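You operate a simulated robot arm through the tools that you are given. There is no shell and no other tool. Be economical: measure what you need, move in short steps, check, and stop when the job is done.

You run a simulated robot arm. Do the job below in one go: nothing can be reset, and whatever is moved stays where it is left.

TASK
Put things in order on the top of the desk. At the end: the red weight from the top of the desk is on the brown carton (marked "EYE LENSES"); the white scanner stands where the teal pad stood; the polish jar from the top of the desk stands where the red weight stood; the teal pad from the top of the desk stands where the polish jar stood; whatever was shut is shut again. Leave all else as you found it, and nothing knocked over.

The check looks at the end state, three seconds after you hand in, the way a careful person would. Anything else that was tipped, shoved, dropped, spilled or broken makes it a failure.

THE ROBOT
A 6-joint arm with a two-finger parallel gripper, fixed in place. Base frame: the origin is at the foot of the arm, x ahead of it, y to its left, z up; the work surface is at about z = 0. Readings come in mm, degrees, newtons and seconds.
With the tool pointing down near the work surface it reaches from about 120 to 500 mm from the base axis. Its first joint turns from -72.0 to 72.0 degrees. Payload 0.65 kg.
The tool frame sits at the grasp point between the pads (the TCP): z along the fingers, y along the line on which they close. The tips reach 25 mm beyond it. The gripper opens to 76 mm. The fingers are 18 mm wide and 10 mm thick; the gripper's body (36 by 78 mm) begins 45 mm behind the TCP.
Orientation is that of the tool frame in the base frame, as a unit quaternion [w, x, y, z]. With the fingers straight down and closing along the base's y, the tool's x points along the base's -x, its y along +y and its z along -z.

THE INTERFACE
- The arm moves only by the tool play_rows. Its argument "rows" is a list of rows, each a list of 7 numbers: the turn, a rotation vector about the tool's x, y, z in degrees, then the shift along the tool's x, y, z in m, then the finger opening in m, from 0 to 0.076. In form: [[ax, ay, az, dx, dy, dz, gripper], ...]. A call has 1 to 10 rows; each row is the pose to reach, as a shift and turn from the pose commanded when the call began, along the tool's axes at that moment. A row lasts 0.2 s, in which the tool goes at most 50 mm and 8.6 degrees; a call with a longer step from one row to the next is refused whole, and so is a gripper value outside its range. Where a pose cannot be reached the arm comes as near as it can. A force on the tool above 40 N (or 10 N above the force at the start of the call, whichever is more), or a blocked arm, ends the call early, and 0.2 s more pass. The fingers move at their own pace (about 108 mm/s each) and stop on an object; they squeeze with about 39 N. The grip force told is the motor's: it shows also when the fingers shut on nothing. Time passes only in rows, and 0.2 s behind the last, so rows that repeat a pose let the fingers close. It gives the time, the measured TCP pose, the force on the tool (base axes), the opening and the grip force at its end, in the units of the frame above (readings bear some noise), with the torque about the TCP (base axes, N m) and any sound that the robot's microphone picked up.
- Cameras (640 x 400 px; columns grow to the right, rows downward): "scene" is fixed at [62.1, 267.5, 426.6]; the picture's right is [-0.68, -0.74, 0.00], its down [-0.39, 0.36, -0.85] and it looks along [0.63, -0.58, -0.53] (base axes); focal length 214 px, centre (320, 200). "wrist" rides on the gripper at [58, 11, -81] in the tool frame; the picture's right is [-0.18, 0.98, 0.00], its down [-0.75, -0.14, -0.64] and it looks along [-0.63, -0.12, 0.77] (tool axes); focal length 243 px, centre (320, 200). There is no depth. A picture from a camera that has moved, and an enlarged one, comes with that camera's place and axes in the base frame and with its lens. The place of the scene camera against the robot may be out by one fixed shift of up to 25 mm in any direction.
- snapshot(camera): a new picture of that camera. It takes no simulated time.
- inspect(camera, box): a new picture of the part [left, top, right, bottom] of that camera's present view, enlarged. It takes no simulated time.
- job_done(): hands the job in; it is judged then, once.

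Work in short steps. Places have to be worked out from the pictures, the camera data and where the tool is seen: move nearer, look again, correct. Check each grasp and each placing, and mend what went wrong. You have 120 turns and 84 pictures in all, those below and enlarged ones among them. Open the gripper and draw the arm clear of the work before you hand the job in, unless the task says otherwise; then end with one line.

The tools are called after "Emit:" as name(argument=value, ...) on one line, values as JSON. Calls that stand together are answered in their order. play_rows: Moves the arm, as the interface text tells. Its arguments: {"type":"object","properties":{"rows":{"type":"array","items":{"type":"array","items":{"type":"number"}}}},"required":["rows"]} The other tools are called the same way: snapshot (camera) takes a picture; inspect (camera, box) takes an enlarged picture of a part of a camera's view; job_done () hands the job in.

At the start:

```text
clock: 0.0
eef_pos: [277.2, -15.7, 347.9]
orientation: [0.001, 0.0, 1.0, 0.0]
contact_force: [0.2, 0.4, 0.7]
wrist_torque: [0.03, 0.01, -0.02]
width: 76.0
gripper_force: 0.0
```

scene: 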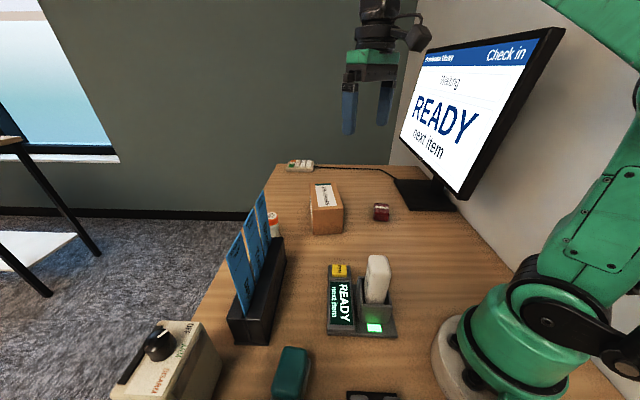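
wrist: 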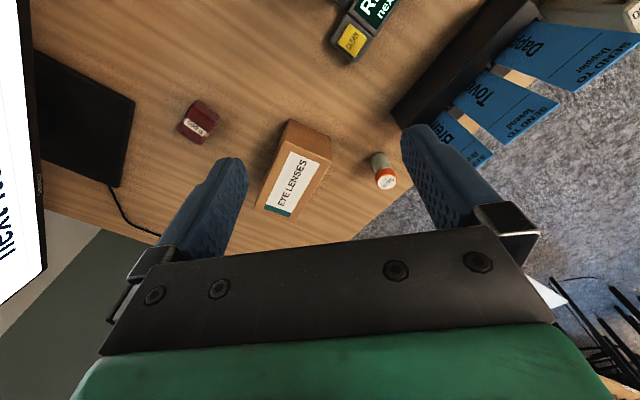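

I'll start by enlarging the main parts of the scene view to identify the objects.

Emit:
inspect(camera="scene", box=[100, 240, 420, 400])

Emit:
inspect(camera="scene", box=[220, 150, 460, 300])

```text
2.00 times, centred on (260, 320) of scene
camera zoom: at [62.1, 267.5, 426.6], right [-0.68, -0.74, 0.0], down [-0.39, 0.36, -0.85], along [0.63, -0.58, -0.53], focal length 429 px, centre (440, -40)
```

zoom: 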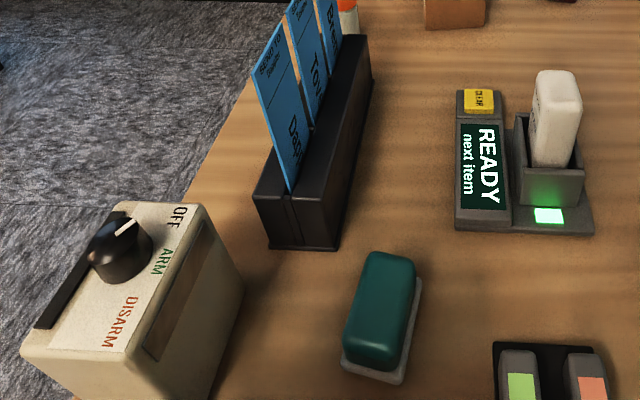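

```text
2.67 times, centred on (340, 225) of scene
camera zoom: at [62.1, 267.5, 426.6], right [-0.68, -0.74, 0.0], down [-0.39, 0.36, -0.85], along [0.63, -0.58, -0.53], focal length 572 px, centre (267, 133)
```

zoom: 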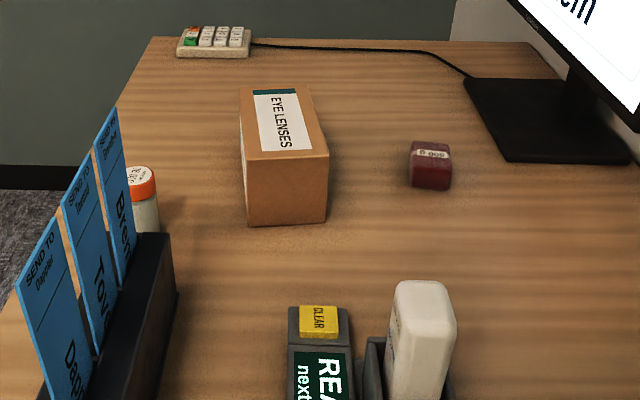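

The red weight seems to be near (345,-247), the carton in the middle, the orange-lidded jar near (484,62), the scanner in its cradle and the teal pad near (193,210). I move toward the weight at a safe height and look.

Emit:
play_rows(rows=[[0, 0, 0, -0.005, -0.035, 0.02, 0.076], [0, 0, 0, -0.01, -0.07, 0.04, 0.076], [0, 0, 0, -0.015, -0.105, 0.06, 0.076], [0, 0, 0, -0.02, -0.14, 0.08, 0.076], [0, 0, 0, -0.025, -0.175, 0.11, 0.076], [0, 0, 0, -0.03, -0.2, 0.15, 0.076]])

Emit:
snapshot(camera="wrist")

Emit:
snapshot(camera="scene")

```text
clock: 1.4
eef_pos: [306.0, -219.1, 199.3]
orientation: [0.0, 0.0, 1.0, 0.0]
contact_force: [0.3, -0.1, 0.6]
wrist_torque: [-0.01, -0.01, -0.04]
width: 76.0
gripper_force: 0.0
```

```text
79 pictures are left
camera wrist: at [248.1, -207.2, 279.9], right [0.18, 0.98, 0.0], down [0.75, -0.14, 0.64], along [0.63, -0.12, -0.77], focal length 243 px, centre (320, 200)
```

wrist: 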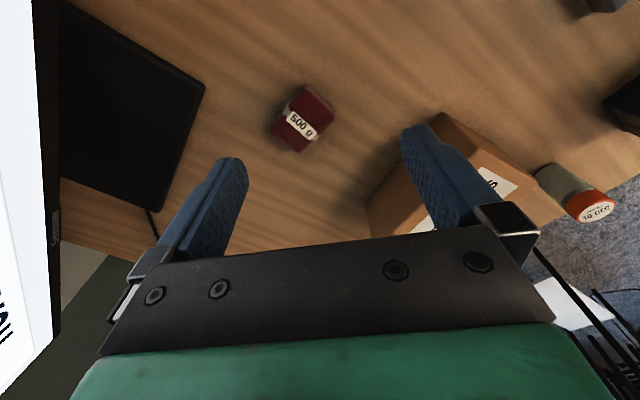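

```text
78 pictures are left
```

scene: 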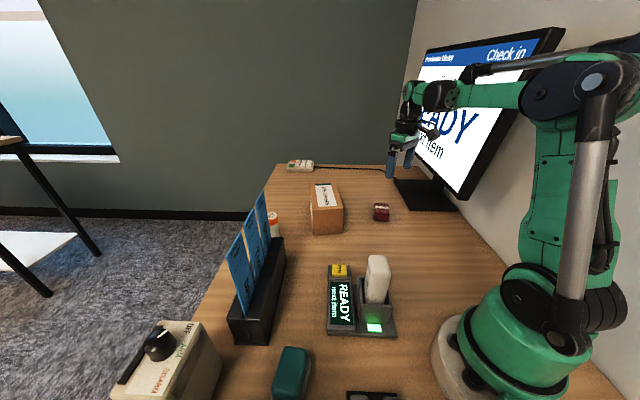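

The weight is labelled "500 g". I enlarge it and the jar to get accurate corners.

Emit:
inspect(camera="wrist", box=[240, 60, 400, 160])

Emit:
inspect(camera="wrist", box=[480, 130, 640, 230])

```text
4.00 times, centred on (320, 110) of wrist
camera zoom: at [248.1, -207.2, 279.9], right [0.18, 0.98, 0.0], down [0.75, -0.14, 0.64], along [0.63, -0.12, -0.77], focal length 970 px, centre (320, 560)
```

zoom: 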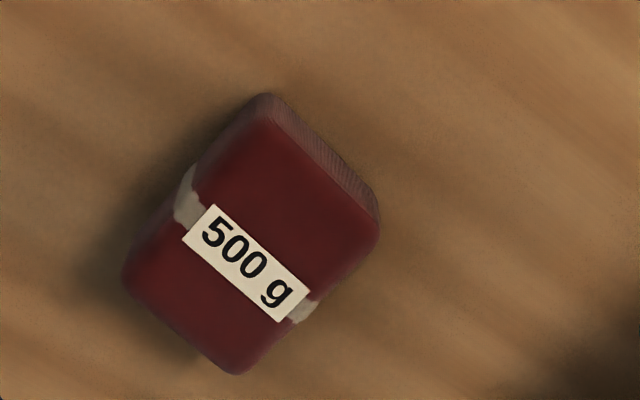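

```text
4.00 times, centred on (560, 180) of wrist
camera zoom: at [248.1, -207.2, 279.9], right [0.18, 0.98, 0.0], down [0.75, -0.14, 0.64], along [0.63, -0.12, -0.77], focal length 970 px, centre (-640, 280)
```

zoom: 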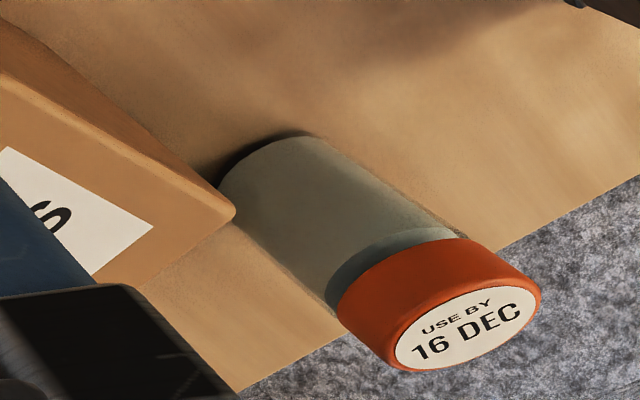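

I judge the weight at about (346,-244), some 41 x 55 mm, with its short axis at a yaw of 32°. I turn the tool +57.5° about its z to close on the short axis, go above it at z=120 and look again.

Emit:
play_rows(rows=[[0, 0, 8, -0.006, -0.004, 0.011, 0.076], [0, 0, 16, -0.012, -0.008, 0.022, 0.076], [0, 0, 24, -0.018, -0.012, 0.033, 0.076], [0, 0, 32, -0.024, -0.015, 0.044, 0.076], [0, 0, 40, -0.03, -0.018, 0.055, 0.076], [0, 0, 48, -0.035, -0.021, 0.067, 0.076], [0, 0, 56, -0.04, -0.025, 0.079, 0.076], [0, 0, 57.5, -0.04, -0.025, 0.079, 0.076], [0, 0, 57.5, -0.04, -0.025, 0.079, 0.076]])

Emit:
snapshot(camera="wrist")

```text
clock: 3.4
eef_pos: [346.8, -243.1, 118.1]
orientation: [0.001, 0.482, 0.876, -0.001]
contact_force: [-0.6, -0.7, -1.0]
wrist_torque: [-0.01, -0.03, 0.0]
width: 76.1
gripper_force: 0.1
```

```text
75 pictures are left
camera wrist: at [326.4, -186.5, 198.8], right [0.93, 0.37, 0.0], down [0.28, -0.71, 0.64], along [0.24, -0.6, -0.77], focal length 243 px, centre (320, 200)
```

wrist: 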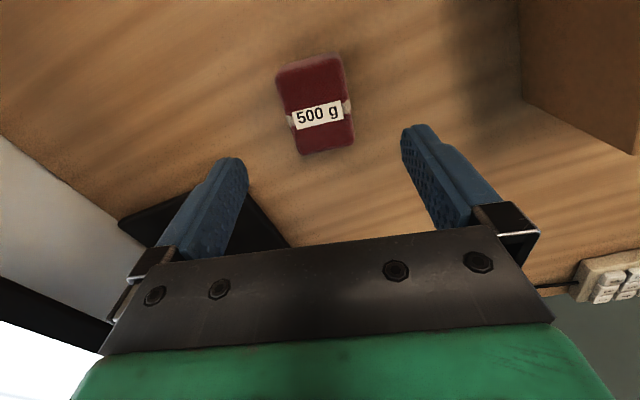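

The weight sits right under the tool, within 2 mm. I go straight down to z≈28.

Emit:
play_rows(rows=[[0, 0, -1.5, -0.001, 0.0, 0.03, 0.076], [0, 0, -1.5, -0.001, 0.0, 0.06, 0.076], [0, 0, -1.5, -0.001, 0.0, 0.08, 0.076], [0, 0, -1.5, -0.001, 0.0, 0.089, 0.076], [0, 0, -1.5, -0.001, 0.0, 0.089, 0.076]])

Emit:
snapshot(camera="wrist")

```text
clock: 4.6
eef_pos: [346.7, -243.1, 29.1]
orientation: [0.001, 0.47, 0.883, 0.0]
contact_force: [-0.3, -0.3, 0.3]
wrist_torque: [0.0, 0.0, -0.01]
width: 75.8
gripper_force: 0.0
```

```text
74 pictures are left
camera wrist: at [324.4, -187.9, 110.0], right [0.92, 0.4, 0.0], down [0.3, -0.7, 0.64], along [0.26, -0.59, -0.77], focal length 243 px, centre (320, 200)
```

wrist: 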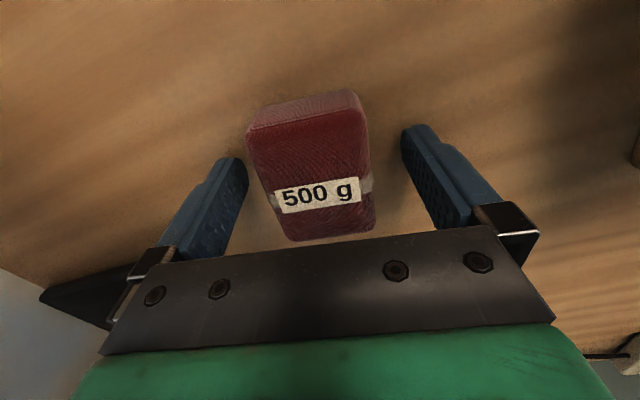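

Comparing the sizes from the two heights, the weight is about 40 mm tall, so its centre is about 5 mm toward tool +x, at (344,-239). I shift by that and close.

Emit:
play_rows(rows=[[0, 0, 0, 0.005, 0.0, 0.0, 0.076], [0, 0, 0, 0.005, 0.0, 0.0, 0.055], [0, 0, 0, 0.005, 0.0, 0.0, 0.03], [0, 0, 0, 0.005, 0.0, 0.0, 0.03], [0, 0, 0, 0.005, 0.0, 0.0, 0.03]])

Emit:
snapshot(camera="wrist")

```text
clock: 5.8
eef_pos: [345.3, -239.7, 29.8]
orientation: [0.001, 0.469, 0.883, 0.0]
contact_force: [-1.6, -0.9, 0.2]
wrist_torque: [0.01, 0.14, -0.04]
width: 45.8
gripper_force: 38.5
```

```text
73 pictures are left
camera wrist: at [322.0, -184.7, 110.6], right [0.92, 0.4, 0.0], down [0.3, -0.7, 0.64], along [0.26, -0.59, -0.77], focal length 243 px, centre (320, 200)
```

wrist: 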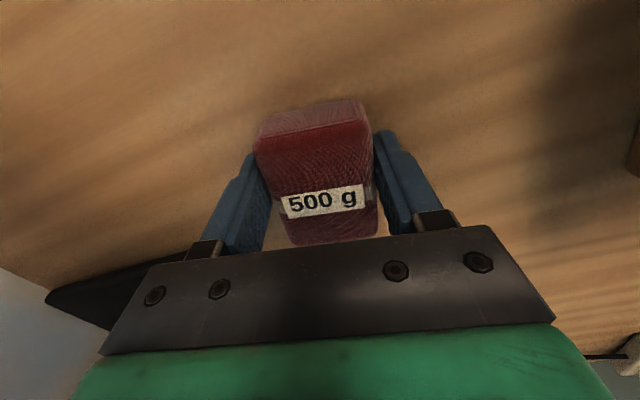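

The weight is held (width 45.8). I lift it and bring the tool back toward yaw 0 to look at the carton.

Emit:
play_rows(rows=[[0, 0, 0, 0.0, 0.0, -0.04, 0.03], [0, 0, 0, 0.0, 0.0, -0.08, 0.03], [0, 0, 0, 0.0, 0.0, -0.12, 0.03], [0, 0, -8, 0.01, 0.0, -0.15, 0.03], [0, 0, -16, 0.03, 0.0, -0.18, 0.03], [0, 0, -24, 0.05, 0.0, -0.21, 0.03], [0, 0, -32, 0.07, 0.0, -0.23, 0.03], [0, 0, -40, 0.09, 0.0, -0.24, 0.03], [0, 0, -48, 0.11, 0.0, -0.24, 0.03], [0, 0, -56, 0.12, 0.0, -0.24, 0.03]])

Emit:
snapshot(camera="wrist")

Emit:
snapshot(camera="scene")

```text
clock: 8.0
eef_pos: [276.8, -137.1, 270.6]
orientation: [0.0, 0.0, 1.0, 0.0]
contact_force: [-0.5, -0.7, -4.3]
wrist_torque: [0.0, 0.03, 0.02]
width: 45.8
gripper_force: 38.6
```

```text
72 pictures are left
camera wrist: at [219.7, -126.6, 351.2], right [0.18, 0.98, 0.0], down [0.75, -0.14, 0.64], along [0.63, -0.12, -0.77], focal length 243 px, centre (320, 200)
```

wrist: 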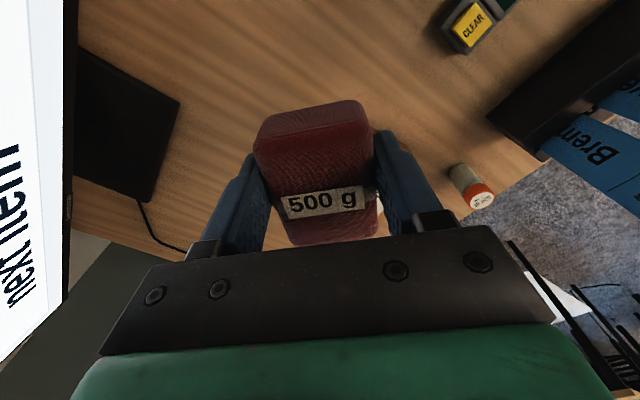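

```text
71 pictures are left
```

scene: 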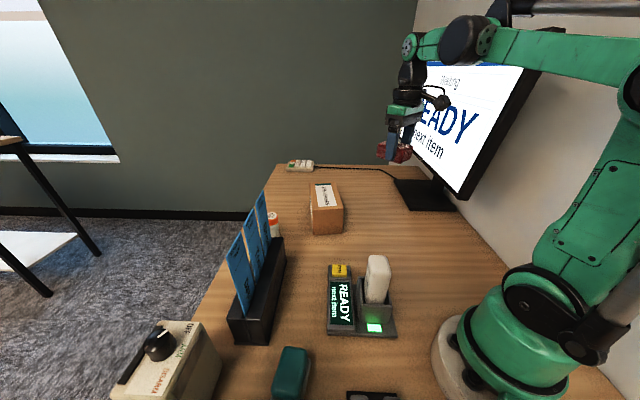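

The carton is hidden behind the weight. I move the tool above it, at about (445,-95,260), so it shows in the upper part of the picture.

Emit:
play_rows(rows=[[0, 0, 0, -0.04, 0.01, 0.002, 0.03], [0, 0, 0, -0.08, 0.02, 0.004, 0.03], [0, 0, 0, -0.12, 0.03, 0.006, 0.03], [0, 0, 0, -0.165, 0.042, 0.01, 0.03], [0, 0, 0, -0.165, 0.042, 0.01, 0.03]])

Emit:
snapshot(camera="wrist")

```text
clock: 9.2
eef_pos: [429.0, -92.3, 250.0]
orientation: [0.001, 0.001, 1.0, 0.0]
contact_force: [-0.7, -0.1, -4.8]
wrist_torque: [-0.02, 0.05, 0.01]
width: 46.1
gripper_force: 38.8
out of reach, approached as far as the arm can: row 4, 5
```

```text
70 pictures are left
camera wrist: at [371.0, -81.1, 330.7], right [0.18, 0.98, 0.0], down [0.75, -0.14, 0.64], along [0.63, -0.12, -0.77], focal length 243 px, centre (320, 200)
```

wrist: 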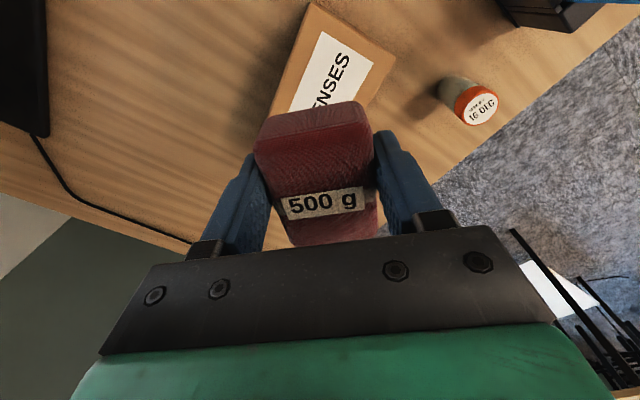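

From the two views, the carton's near top corners are (424,-24) and (375,-90), its height about 86 mm and its top centre near (457,-101), with the long axis at -37°. I turn +37°, go down to about z=170 above it and check.

Emit:
play_rows(rows=[[0, 0, 8, -0.001, 0.0, 0.02, 0.03], [0, 0, 16, -0.003, 0.0, 0.04, 0.03], [0, 0, 24, -0.005, 0.0, 0.06, 0.03], [0, 0, 32, -0.007, 0.0, 0.075, 0.03], [0, 0, 37, -0.008, 0.0, 0.075, 0.03], [0, 0, 37, -0.008, 0.0, 0.075, 0.03]])

Emit:
snapshot(camera="wrist")

Emit:
inspect(camera="scene", box=[220, 120, 460, 270])

```text
clock: 10.6
eef_pos: [435.0, -92.7, 174.5]
orientation: [0.001, 0.318, 0.948, -0.001]
contact_force: [0.7, -0.1, -5.7]
wrist_torque: [0.02, 0.07, 0.02]
width: 45.7
gripper_force: 39.2
```

```text
69 pictures are left
camera wrist: at [396.2, -48.3, 256.2], right [0.74, 0.67, 0.0], down [0.51, -0.57, 0.64], along [0.43, -0.48, -0.77], focal length 243 px, centre (320, 200)
```

wrist: 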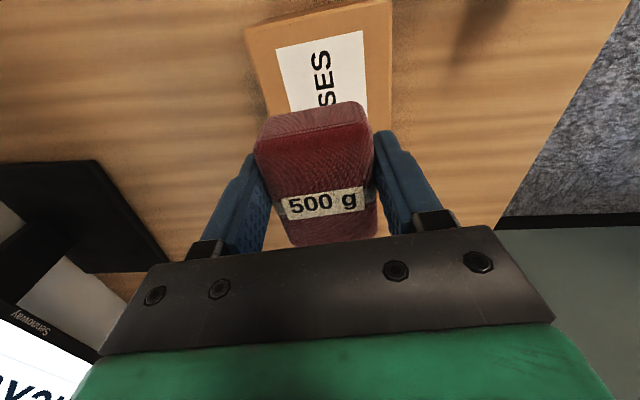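

```text
2.67 times, centred on (340, 195) of scene
camera zoom: at [62.1, 267.5, 426.5], right [-0.68, -0.74, 0.0], down [-0.39, 0.36, -0.85], along [0.63, -0.58, -0.53], focal length 572 px, centre (267, 213)
```

zoom: 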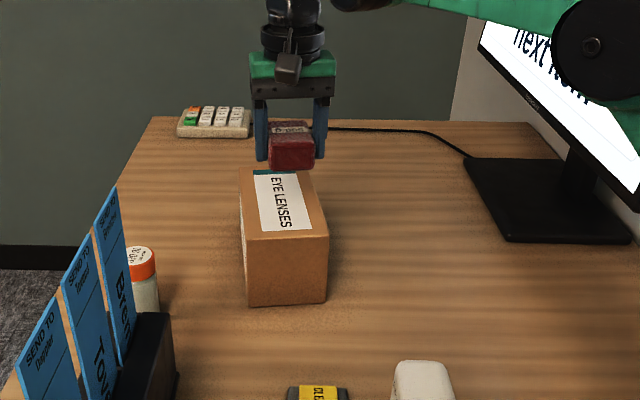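

The corners confirm the carton height of 86 mm. I shift 6 mm sideways and 10 mm inward, and lower until just above contact.

Emit:
play_rows(rows=[[0, 0, 0, -0.008, 0.006, 0.02, 0.03], [0, 0, 0, -0.01, 0.006, 0.04, 0.03], [0, 0, 0, -0.01, 0.006, 0.05, 0.03], [0, 0, 0, -0.01, 0.006, 0.053, 0.03], [0, 0, 0, -0.01, 0.006, 0.055, 0.03], [0, 0, 0, -0.01, 0.006, 0.056, 0.03]])

Emit:
inspect(camera="scene", box=[280, 150, 380, 240])

```text
clock: 12.0
eef_pos: [447.3, -94.9, 119.4]
orientation: [0.0, 0.317, 0.948, 0.0]
contact_force: [-3.2, 1.9, 6.5]
wrist_torque: [-0.2, -0.23, 0.0]
width: 46.0
gripper_force: 38.9
```

```text
4.44 times, centred on (330, 195) of scene
camera zoom: at [62.1, 267.5, 426.6], right [-0.68, -0.74, 0.0], down [-0.39, 0.36, -0.85], along [0.63, -0.58, -0.53], focal length 953 px, centre (276, 222)
```

zoom: 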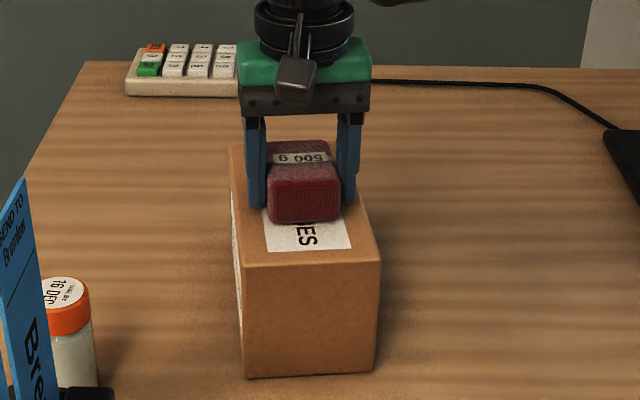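

The vertical force went from -5 to +6.5 N, so the weight rests on the carton. I open, then rise.

Emit:
play_rows(rows=[[0, 0, 0, 0, 0, 0, 0.05], [0, 0, 0, 0, 0, 0, 0.07], [0, 0, 0, 0, 0, 0, 0.076], [0, 0, 0, 0, 0, -0.02, 0.076], [0, 0, 0, 0, 0, -0.05, 0.076], [0, 0, 0, 0.02, 0, -0.08, 0.076]])

Emit:
inspect(camera="scene", box=[240, 120, 400, 240])

Emit:
snapshot(camera="wrist")

```text
clock: 13.4
eef_pos: [429.1, -81.8, 197.0]
orientation: [0.001, 0.317, 0.948, 0.0]
contact_force: [0.2, -0.9, -0.3]
wrist_torque: [0.0, 0.0, 0.0]
width: 75.9
gripper_force: 0.0
```

```text
3.33 times, centred on (320, 180) of scene
camera zoom: at [62.1, 267.5, 426.6], right [-0.68, -0.74, 0.0], down [-0.39, 0.36, -0.85], along [0.63, -0.58, -0.53], focal length 715 px, centre (320, 267)
```

zoom: 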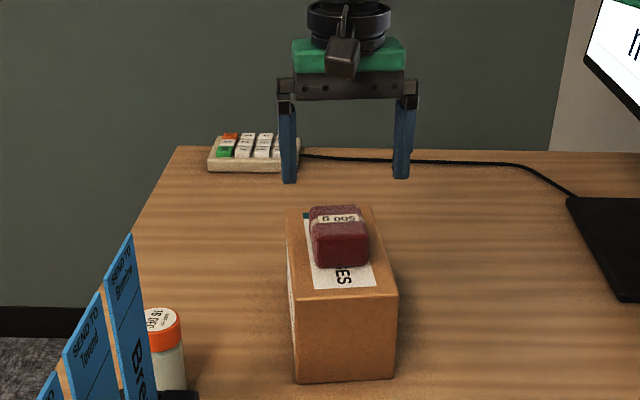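

```text
65 pictures are left
camera wrist: at [390.2, -38.0, 277.9], right [0.74, 0.67, 0.0], down [0.52, -0.57, 0.64], along [0.43, -0.48, -0.77], focal length 243 px, centre (320, 200)
```

wrist: 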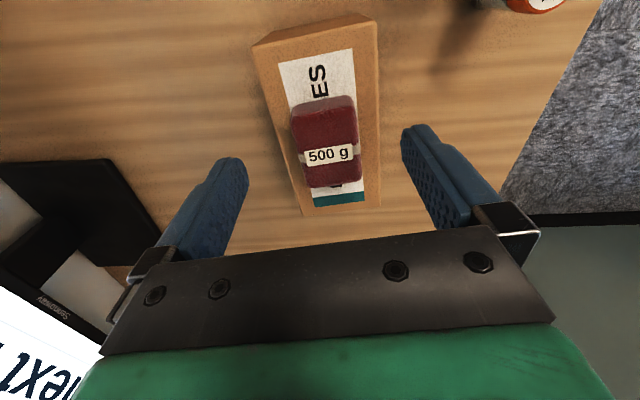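

The weight stands well on the carton. Next is the jar, near (485,60) and about 80 mm tall, beside the tall cards. I move back and up for a view of the jar and the card rack.

Emit:
play_rows(rows=[[0, 0, -8, 0.03, 0.005, -0.02, 0.076], [0, 0, -16, 0.06, 0.01, -0.04, 0.076], [0, 0, -24, 0.09, 0.015, -0.055, 0.076], [0, 0, -32, 0.12, 0.02, -0.07, 0.076], [0, 0, -37, 0.132, 0.026, -0.075, 0.076], [0, 0, -37, 0.132, 0.026, -0.075, 0.076]])

Emit:
snapshot(camera="wrist")

```text
clock: 14.8
eef_pos: [340.2, 16.9, 272.6]
orientation: [0.001, -0.001, 1.0, 0.0]
contact_force: [0.6, 0.2, 0.3]
wrist_torque: [0.01, 0.03, 0.01]
width: 76.2
gripper_force: 0.0
```

```text
64 pictures are left
camera wrist: at [282.2, 28.1, 353.9], right [0.18, 0.98, 0.0], down [0.75, -0.14, 0.64], along [0.63, -0.12, -0.77], focal length 243 px, centre (320, 200)
```

wrist: 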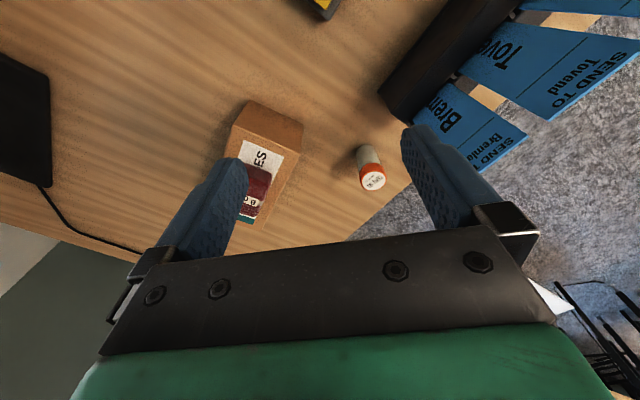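

The holder runs from about (400,95) away at -38°, with cards up to z≈225, so the jar at (485,62) can be reached with the camera side turned away from them. I check the jar label and look for other jars.

Emit:
inspect(camera="wrist", box=[330, 120, 410, 200])

Emit:
inspect(camera="scene", box=[230, 180, 310, 260])

```text
5.00 times, centred on (370, 160) of wrist
camera zoom: at [282.2, 28.1, 353.9], right [0.18, 0.98, 0.0], down [0.75, -0.14, 0.64], along [0.63, -0.12, -0.77], focal length 1213 px, centre (70, 400)
```

zoom: 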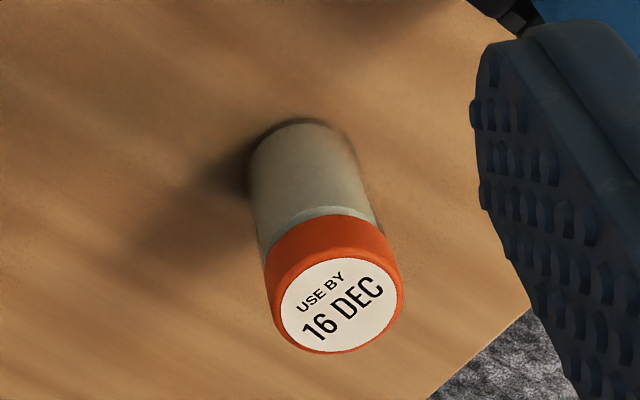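

```text
5.00 times, centred on (270, 220) of scene
camera zoom: at [62.1, 267.5, 426.6], right [-0.68, -0.74, 0.0], down [-0.39, 0.36, -0.85], along [0.63, -0.58, -0.53], focal length 1072 px, centre (570, 100)
```

zoom: 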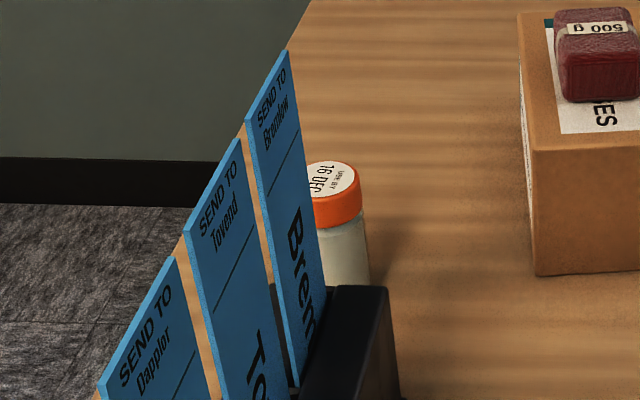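

Only one jar is on the desk, at about (488,66) with a height of about 76 mm. I approach out along x first to stay clear of the cards, then to (460,60,135).

Emit:
play_rows(rows=[[0, 0, 0, -0.035, 0.0, 0.025, 0.076], [0, 0, 0, -0.07, 0.005, 0.05, 0.076], [0, 0, 0, -0.095, 0.015, 0.08, 0.076], [0, 0, -5, -0.115, 0.03, 0.11, 0.076], [0, 0, -10, -0.125, 0.045, 0.137, 0.076], [0, 0, -10, -0.125, 0.045, 0.137, 0.076]])

Emit:
snapshot(camera="wrist")

Emit:
inspect(camera="scene", box=[200, 90, 400, 250])

```text
clock: 16.2
eef_pos: [467.8, 66.6, 138.1]
orientation: [0.002, -0.087, 0.996, -0.001]
contact_force: [0.1, 0.5, -0.6]
wrist_torque: [0.03, -0.04, -0.02]
width: 75.7
gripper_force: 0.0
```

```text
61 pictures are left
camera wrist: at [408.3, 67.4, 218.4], right [0.01, 1.0, 0.0], down [0.77, -0.01, 0.64], along [0.64, -0.01, -0.77], focal length 243 px, centre (320, 200)
```

wrist: 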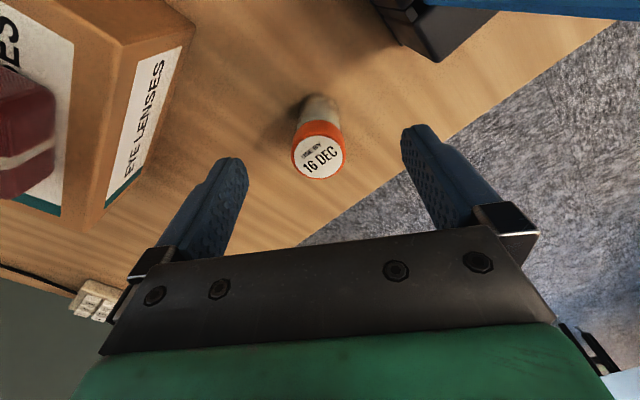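

```text
2.50 times, centred on (300, 170) of scene
camera zoom: at [62.1, 267.5, 426.6], right [-0.68, -0.74, 0.0], down [-0.39, 0.36, -0.85], along [0.63, -0.58, -0.53], focal length 536 px, centre (370, 275)
```

zoom: 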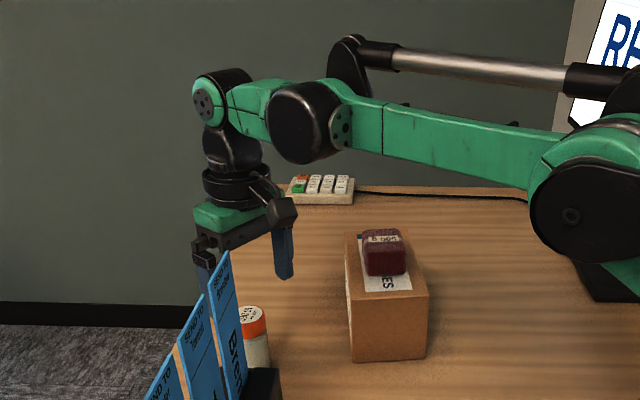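

The jar top is centred in the gripper's plane at (490,66). I move out and down so that the jar comes between the fingers.

Emit:
play_rows(rows=[[0, 0, 0, -0.01, -0.002, 0.015, 0.076], [0, 0, 0, -0.0195, -0.004, 0.03, 0.076], [0, 0, 0, -0.0195, -0.004, 0.055, 0.076], [0, 0, 0, -0.0195, -0.004, 0.08, 0.076], [0, 0, 0, -0.0195, -0.004, 0.088, 0.076], [0, 0, 0, -0.0195, -0.004, 0.088, 0.076]])

Emit:
snapshot(camera="wrist")

```text
clock: 17.6
eef_pos: [486.9, 64.2, 48.9]
orientation: [0.0, -0.087, 0.996, -0.001]
contact_force: [0.7, 0.2, -0.1]
wrist_torque: [0.01, 0.02, 0.01]
width: 75.7
gripper_force: 0.1
```

```text
59 pictures are left
camera wrist: at [427.6, 64.3, 129.6], right [0.01, 1.0, 0.0], down [0.77, -0.01, 0.64], along [0.64, -0.01, -0.77], focal length 243 px, centre (320, 200)
```

wrist: 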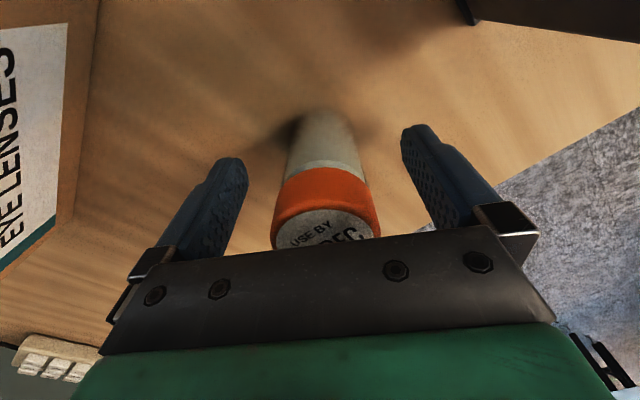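

The jar is centred between the fingers and I close on it.

Emit:
play_rows(rows=[[0, 0, 0, 0, 0.0, 0.0, 0.055], [0, 0, 0, 0, 0.0, 0.0, 0.03], [0, 0, 0, 0, 0.0, 0.0, 0.02], [0, 0, 0, 0, 0.0, 0.0, 0.02]])

Emit:
snapshot(camera="wrist")

```text
clock: 18.6
eef_pos: [486.6, 62.5, 48.4]
orientation: [0.0, -0.087, 0.996, 0.0]
contact_force: [-0.3, 0.6, 0.3]
wrist_torque: [0.07, 0.0, 0.01]
width: 35.8
gripper_force: 39.3
```

```text
58 pictures are left
camera wrist: at [427.6, 64.4, 129.8], right [0.01, 1.0, 0.0], down [0.77, -0.01, 0.64], along [0.64, -0.01, -0.77], focal length 243 px, centre (320, 200)
```

wrist: 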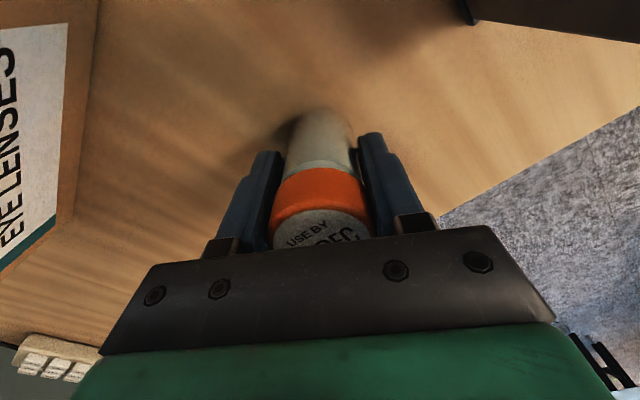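

The jar is gripped (35.8 mm). Its place is recorded as about (488,64). I lift and draw inward past the cards, then over toward the weight's old spot.

Emit:
play_rows(rows=[[0, 0, 0, 0, 0, -0.02, 0.02], [0, 0, 0, 0, 0, -0.045, 0.02], [0, 0, 0, 0.0156, -0.0023, -0.065, 0.02], [0, 0, 0, 0.0429, -0.0127, -0.085, 0.02], [0, 0, 0, 0.076, -0.0272, -0.1, 0.02], [0, 0, 0, 0.1138, -0.0408, -0.11, 0.02], [0, 0, 0, 0.1518, -0.0544, -0.11, 0.02], [0, 0, 0, 0.1825, -0.0846, -0.11, 0.02], [0, 0, 0, 0.1903, -0.1289, -0.11, 0.02], [0, 0, 0, 0.1973, -0.1683, -0.11, 0.02]])

Emit:
snapshot(camera="wrist")

Emit:
snapshot(camera="scene")

```text
clock: 20.8
eef_pos: [320.7, -137.1, 160.5]
orientation: [0.001, -0.087, 0.996, -0.001]
contact_force: [0.2, -0.3, -0.2]
wrist_torque: [-0.03, 0.01, 0.0]
width: 35.8
gripper_force: 39.1
```

```text
57 pictures are left
camera wrist: at [261.7, -137.1, 240.7], right [0.01, 1.0, 0.0], down [0.77, -0.01, 0.64], along [0.64, -0.01, -0.77], focal length 243 px, centre (320, 200)
```

wrist: 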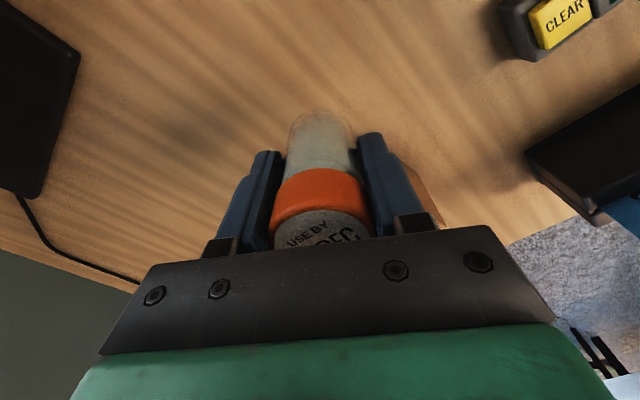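

```text
56 pictures are left
```

scene: 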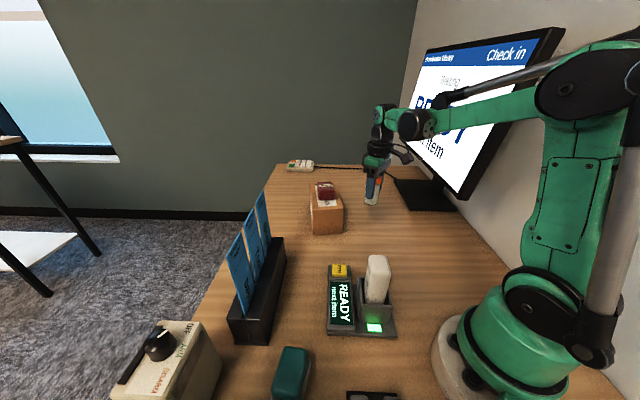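

The jar is upright in the gripper. I move to above the weight's old spot (344,-240), turning +40°, and stop above the desk.

Emit:
play_rows(rows=[[0, 0, 8, -0.001, -0.025, 0.01, 0.02], [0, 0, 16, -0.002, -0.05, 0.02, 0.02], [0, 0, 24, -0.003, -0.075, 0.035, 0.02], [0, 0, 32, -0.004, -0.095, 0.055, 0.02], [0, 0, 40, -0.0047, -0.1055, 0.08, 0.02], [0, 0, 40, -0.0047, -0.1055, 0.095, 0.02], [0, 0, 40, -0.0047, -0.1055, 0.095, 0.02]])

Emit:
inspect(camera="scene", box=[320, 150, 440, 240])

```text
clock: 22.4
eef_pos: [344.5, -241.5, 63.3]
orientation: [0.0, 0.26, 0.966, 0.0]
contact_force: [-0.4, -1.5, -0.8]
wrist_torque: [0.01, 0.02, -0.05]
width: 35.7
gripper_force: 39.2
```

```text
4.44 times, centred on (380, 195) of scene
camera zoom: at [62.1, 267.5, 426.6], right [-0.68, -0.74, 0.0], down [-0.39, 0.36, -0.85], along [0.63, -0.58, -0.53], focal length 953 px, centre (53, 222)
```

zoom: 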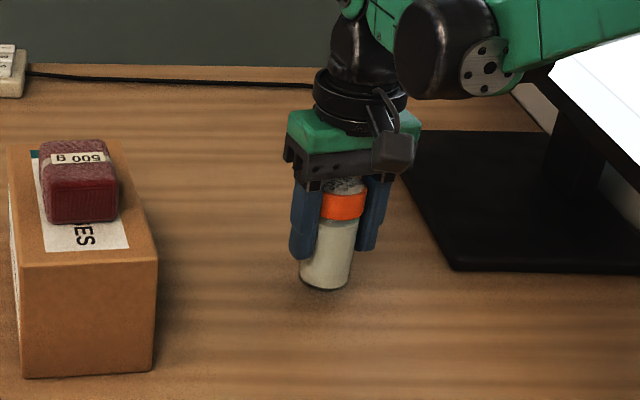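

The jar's base lines up with the weight's old place in the scene view. I lower slowly by the last ~14 mm.

Emit:
play_rows(rows=[[0, 0, 0, 0, 0, 0.007, 0.02], [0, 0, 0, 0, 0, 0.011, 0.02], [0, 0, 0, 0, 0, 0.014, 0.02], [0, 0, 0, 0, 0, 0.015, 0.02]])

```text
clock: 23.4
eef_pos: [344.2, -240.7, 49.8]
orientation: [0.0, 0.26, 0.966, 0.0]
contact_force: [-1.8, -3.7, 8.8]
wrist_torque: [-0.16, 0.01, -0.02]
width: 35.8
gripper_force: 39.3
```

The jar touches down with 8.8 N upward. I open and rise straight up.

Emit:
play_rows(rows=[[0, 0, 0, 0, 0, 0.0, 0.045], [0, 0, 0, 0, 0, 0.0, 0.07], [0, 0, 0, 0, 0, 0, 0.076], [0, 0, 0, 0, 0, -0.03, 0.076], [0, 0, 0, 0, 0, -0.07, 0.076], [0, 0, 0, 0, 0, -0.11, 0.076], [0, 0, 0, 0, 0, -0.14, 0.076]])

Emit:
snapshot(camera="wrist")

Emit:
inspect(camera="scene", box=[220, 150, 460, 300])

```text
clock: 25.0
eef_pos: [345.3, -240.0, 189.5]
orientation: [0.001, 0.259, 0.966, 0.001]
contact_force: [-0.3, 0.3, 0.0]
wrist_torque: [-0.05, 0.02, 0.01]
width: 76.2
gripper_force: 0.1
```

```text
54 pictures are left
camera wrist: at [300.7, -202.2, 270.4], right [0.65, 0.76, 0.0], down [0.58, -0.5, 0.64], along [0.49, -0.42, -0.77], focal length 243 px, centre (320, 200)
```

wrist: 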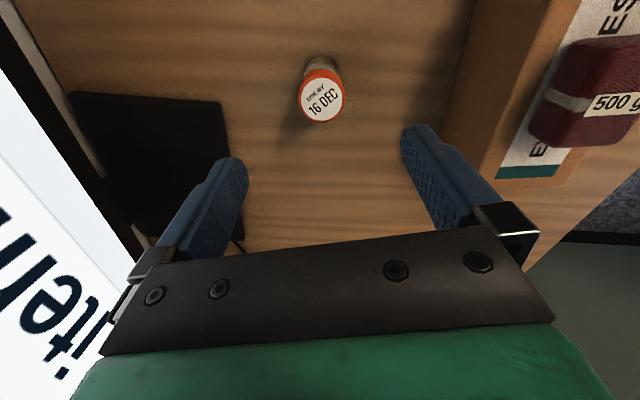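

```text
2.67 times, centred on (340, 225) of scene
camera zoom: at [62.1, 267.5, 426.6], right [-0.68, -0.74, 0.0], down [-0.39, 0.36, -0.85], along [0.63, -0.58, -0.53], focal length 572 px, centre (267, 133)
```

zoom: 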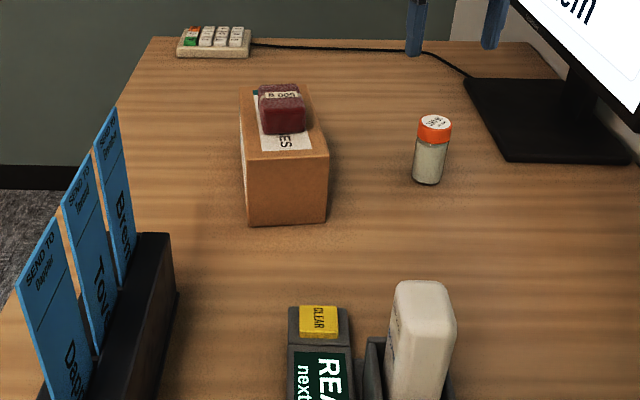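

The jar stands where the weight was. Now I swing high (z≈260) over to the teal pad near (195,205) to view it.

Emit:
play_rows(rows=[[0, 0, -6, 0.033, 0.0271, -0.02, 0.076], [0, 0, -12, 0.0703, 0.0518, -0.04, 0.076], [0, 0, -18, 0.1101, 0.0808, -0.045, 0.076], [0, 0, -24, 0.15, 0.1097, -0.05, 0.076], [0, 0, -30, 0.1898, 0.1387, -0.055, 0.076], [0, 0, -36, 0.2253, 0.1702, -0.06, 0.076], [0, 0, -42, 0.2608, 0.2016, -0.065, 0.076], [0, 0, -48, 0.2919, 0.2356, -0.07, 0.076], [0, 0, -54, 0.3162, 0.2677, -0.07, 0.076], [0, 0, -60, 0.3256, 0.2739, -0.07, 0.076]])

Emit:
snapshot(camera="wrist")

Emit:
snapshot(camera="scene")

```text
clock: 27.2
eef_pos: [199.9, 158.5, 260.6]
orientation: [0.0, -0.259, 0.966, 0.0]
contact_force: [0.5, 0.8, 0.1]
wrist_torque: [0.01, -0.02, 0.01]
width: 75.8
gripper_force: 0.0
```

```text
52 pictures are left
camera wrist: at [144.2, 139.6, 341.6], right [-0.33, 0.94, 0.0], down [0.72, 0.26, 0.64], along [0.61, 0.21, -0.77], focal length 243 px, centre (320, 200)
```

wrist: 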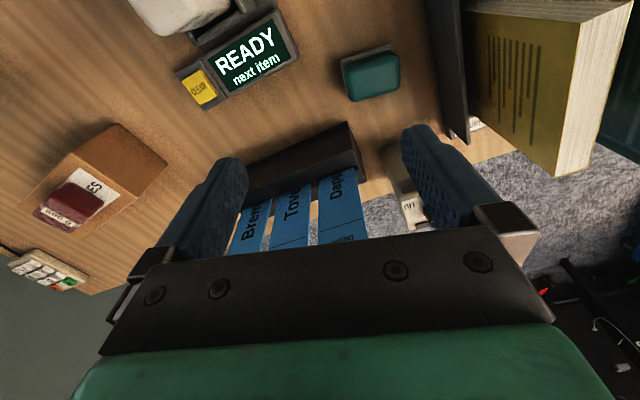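

```text
51 pictures are left
```

scene: 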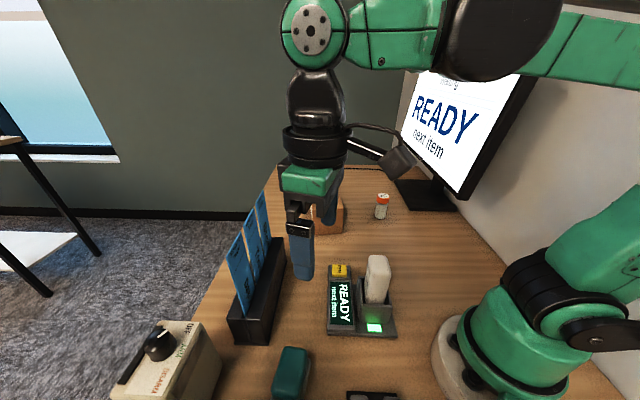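

The pad is at about (191,215). To its right there is a dark panel and a book, so I enlarge that to judge clearances before going nearer.

Emit:
inspect(camera="wrist", box=[300, 0, 620, 200])

Emit:
inspect(camera="wrist", box=[320, 20, 420, 120])

```text
2.00 times, centred on (460, 100) of wrist
camera zoom: at [144.2, 139.6, 341.6], right [-0.33, 0.94, 0.0], down [0.72, 0.26, 0.64], along [0.61, 0.21, -0.77], focal length 485 px, centre (40, 400)
```

zoom: 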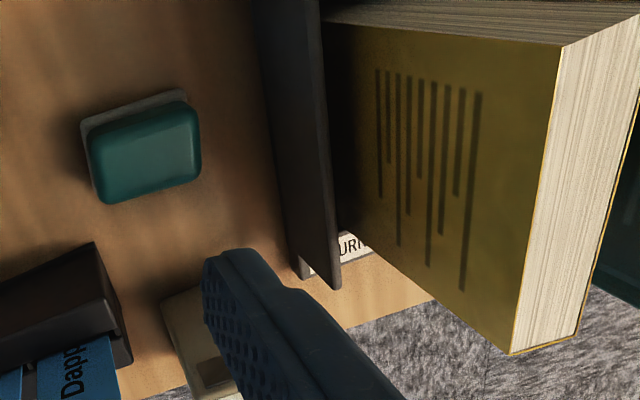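

```text
4.00 times, centred on (370, 70) of wrist
camera zoom: at [144.2, 139.6, 341.6], right [-0.33, 0.94, 0.0], down [0.72, 0.26, 0.64], along [0.61, 0.21, -0.77], focal length 970 px, centre (120, 720)
```

zoom: 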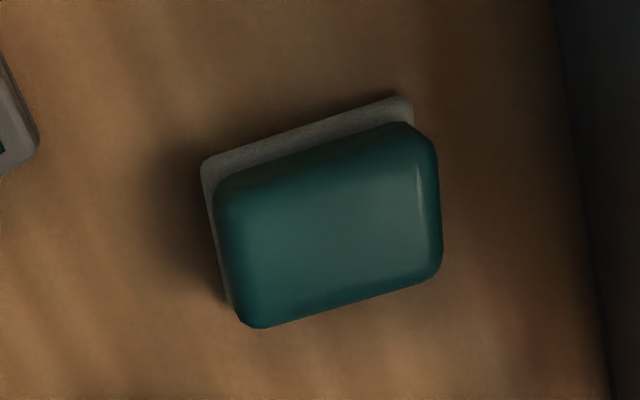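

The pad is about 62x45 mm, with its long axis at 126° and its centre near (193,217). A book rest stands about 80 mm beyond it. I will grip across the long axis: turn -6° and go to z=120 above it.

Emit:
play_rows(rows=[[0, 0, -6, -0.006, 0.014, 0.03, 0.076], [0, 0, -6, -0.012, 0.028, 0.07, 0.076], [0, 0, -6, -0.018, 0.042, 0.105, 0.076], [0, 0, -6, -0.023, 0.054, 0.14, 0.076], [0, 0, -6, -0.023, 0.054, 0.14, 0.076]])

Emit:
snapshot(camera="wrist")

Emit:
inspect(camera="scene", box=[220, 240, 420, 400])

```text
clock: 28.4
eef_pos: [189.1, 216.5, 118.9]
orientation: [0.0, -0.31, 0.951, -0.001]
contact_force: [-1.2, 0.4, 0.0]
wrist_torque: [0.0, 0.01, -0.01]
width: 76.1
gripper_force: 0.2
```

```text
48 pictures are left
camera wrist: at [136.7, 191.4, 199.3], right [-0.43, 0.9, 0.0], down [0.69, 0.33, 0.64], along [0.58, 0.27, -0.77], focal length 243 px, centre (320, 200)
```

wrist: 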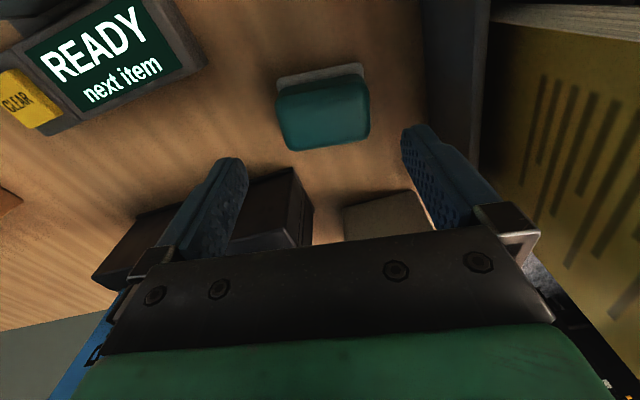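

```text
2.50 times, centred on (320, 320) of scene
camera zoom: at [62.1, 267.5, 426.6], right [-0.68, -0.74, 0.0], down [-0.39, 0.36, -0.85], along [0.63, -0.58, -0.53], focal length 536 px, centre (320, -100)
```

zoom: 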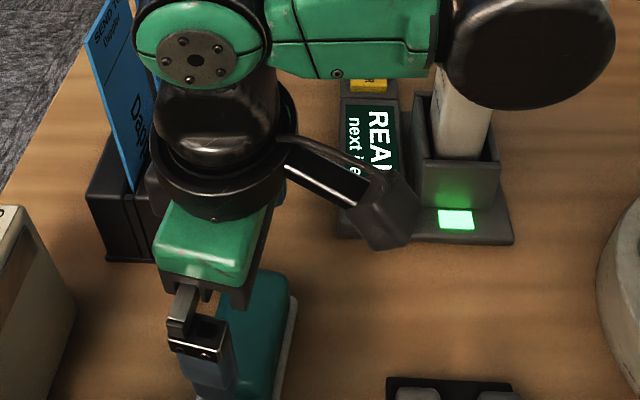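

The pad centre is refined to (193.5,219.3), with its axis at about 124.5°. I correct and descend to z≈60 for a check before straddling it.

Emit:
play_rows(rows=[[0, 0, 1.5, -0.005, 0.0, 0.03, 0.076], [0, 0, 1.5, -0.005, 0.0, 0.055, 0.076], [0, 0, 1.5, -0.005, 0.0, 0.055, 0.076]])

Emit:
snapshot(camera="wrist")

```text
clock: 29.2
eef_pos: [194.3, 220.6, 63.7]
orientation: [0.0, -0.297, 0.955, -0.001]
contact_force: [0.8, -0.6, -1.0]
wrist_torque: [-0.01, 0.03, 0.03]
width: 75.9
gripper_force: 0.1
```

```text
46 pictures are left
camera wrist: at [140.1, 196.6, 144.6], right [-0.4, 0.91, 0.0], down [0.7, 0.31, 0.64], along [0.59, 0.26, -0.77], focal length 243 px, centre (320, 200)
```

wrist: 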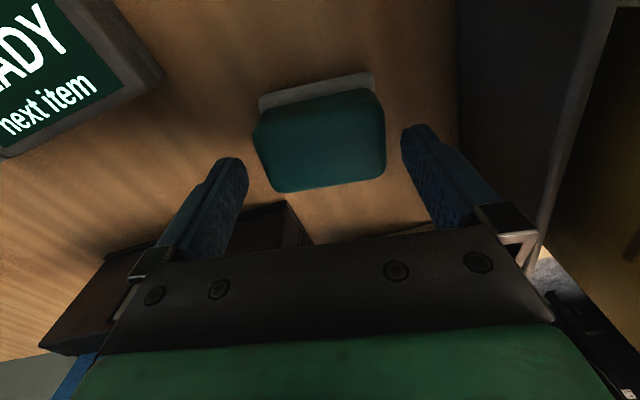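

The pad lies centred between the fingers with ~5 mm each side. I lower in small steps to z≈29, watching the force.

Emit:
play_rows(rows=[[0, 0, -1, 0, 0, 0.008, 0.076], [0, 0, -1, 0, 0, 0.016, 0.076], [0, 0, -1, 0, 0, 0.022, 0.076]])

Emit:
snapshot(camera="wrist")

```text
clock: 30.0
eef_pos: [194.7, 221.1, 42.8]
orientation: [0.0, -0.304, 0.953, -0.001]
contact_force: [0.4, -0.6, -0.9]
wrist_torque: [0.01, -0.01, -0.01]
width: 76.0
gripper_force: 0.0
```

```text
45 pictures are left
camera wrist: at [142.3, 196.1, 122.7], right [-0.42, 0.91, 0.0], down [0.69, 0.32, 0.64], along [0.58, 0.27, -0.77], focal length 243 px, centre (320, 200)
```

wrist: 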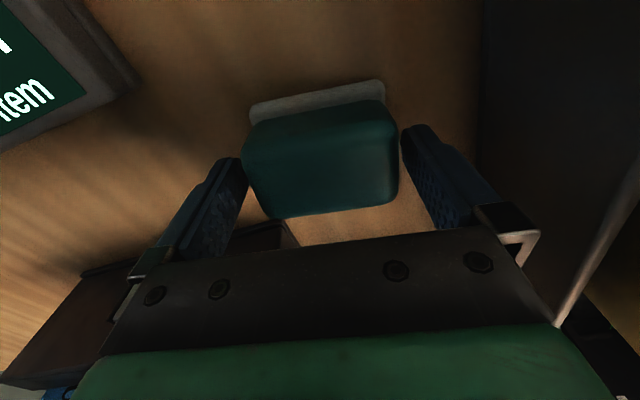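

No contact so far and the pad is centred. I go down the last 14 mm.

Emit:
play_rows(rows=[[0, 0, 0, 0, 0, 0.005, 0.076], [0, 0, 0, 0, 0, 0.01, 0.076], [0, 0, 0, 0, 0, 0.0145, 0.076], [0, 0, 0, 0, 0, 0.0145, 0.076]])

```text
clock: 31.0
eef_pos: [195.9, 220.9, 27.0]
orientation: [0.0, -0.304, 0.953, 0.0]
contact_force: [-0.6, -0.2, -0.4]
wrist_torque: [0.02, 0.0, 0.0]
width: 76.3
gripper_force: 0.1
```

Still free of contact. I close on the pad.

Emit:
play_rows(rows=[[0, 0, 0, 0, 0, 0, 0.066], [0, 0, 0, 0, 0, 0, 0.055], [0, 0, 0, 0, 0, 0, 0.05], [0, 0, 0, 0, 0, 0, 0.05]])

Emit:
snapshot(camera="wrist")

```text
clock: 32.0
eef_pos: [196.0, 221.0, 27.2]
orientation: [0.0, -0.305, 0.952, -0.001]
contact_force: [0.7, -0.2, 0.4]
wrist_torque: [0.0, -0.01, 0.01]
width: 62.9
gripper_force: 39.4
```

```text
44 pictures are left
camera wrist: at [142.4, 196.5, 108.0], right [-0.42, 0.91, 0.0], down [0.69, 0.32, 0.64], along [0.58, 0.27, -0.77], focal length 243 px, centre (320, 200)
```

wrist: 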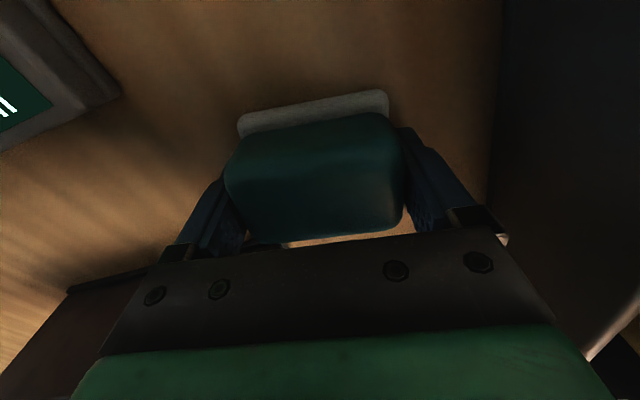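

The pad is held (62.9 mm). Its place is recorded as about (193.5,220). I lift it and carry it round between the scanner and the card rack at z≈190, stopping near (396,6,167).

Emit:
play_rows(rows=[[0, 0, 0, 0, 0, -0.04, 0.05], [0, 0, 0, 0, 0, -0.085, 0.05], [0, 0, 0, 0.0116, -0.0163, -0.13, 0.05], [0, 0, 0, 0.0279, -0.0477, -0.16, 0.05], [0, 0, 0, 0.0418, -0.093, -0.165, 0.05], [0, 0, 0, 0.0517, -0.1413, -0.165, 0.05], [0, 0, 0, 0.0476, -0.1872, -0.165, 0.05], [0, 0, 0, 0.0296, -0.2308, -0.165, 0.05], [0, 0, 0, -0.0013, -0.2651, -0.155, 0.05], [0, 0, 0, -0.0379, -0.2912, -0.14, 0.05]])

Emit:
snapshot(camera="wrist")

Emit:
snapshot(camera="scene")

```text
clock: 34.2
eef_pos: [395.0, 4.9, 167.5]
orientation: [0.0, -0.305, 0.952, -0.001]
contact_force: [0.1, 0.3, -0.6]
wrist_torque: [0.0, 0.02, 0.0]
width: 62.7
gripper_force: 38.9
```

```text
43 pictures are left
camera wrist: at [342.2, -19.6, 248.4], right [-0.42, 0.91, 0.0], down [0.69, 0.32, 0.64], along [0.58, 0.27, -0.77], focal length 243 px, centre (320, 200)
```

wrist: 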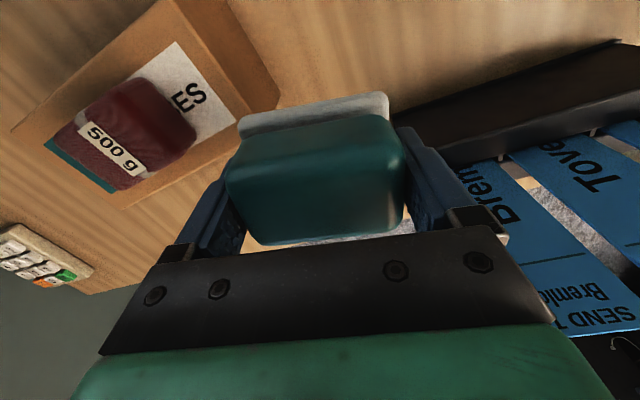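

```text
42 pictures are left
```

scene: 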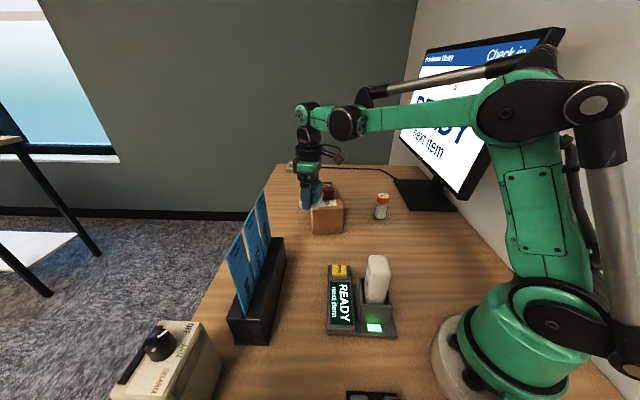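

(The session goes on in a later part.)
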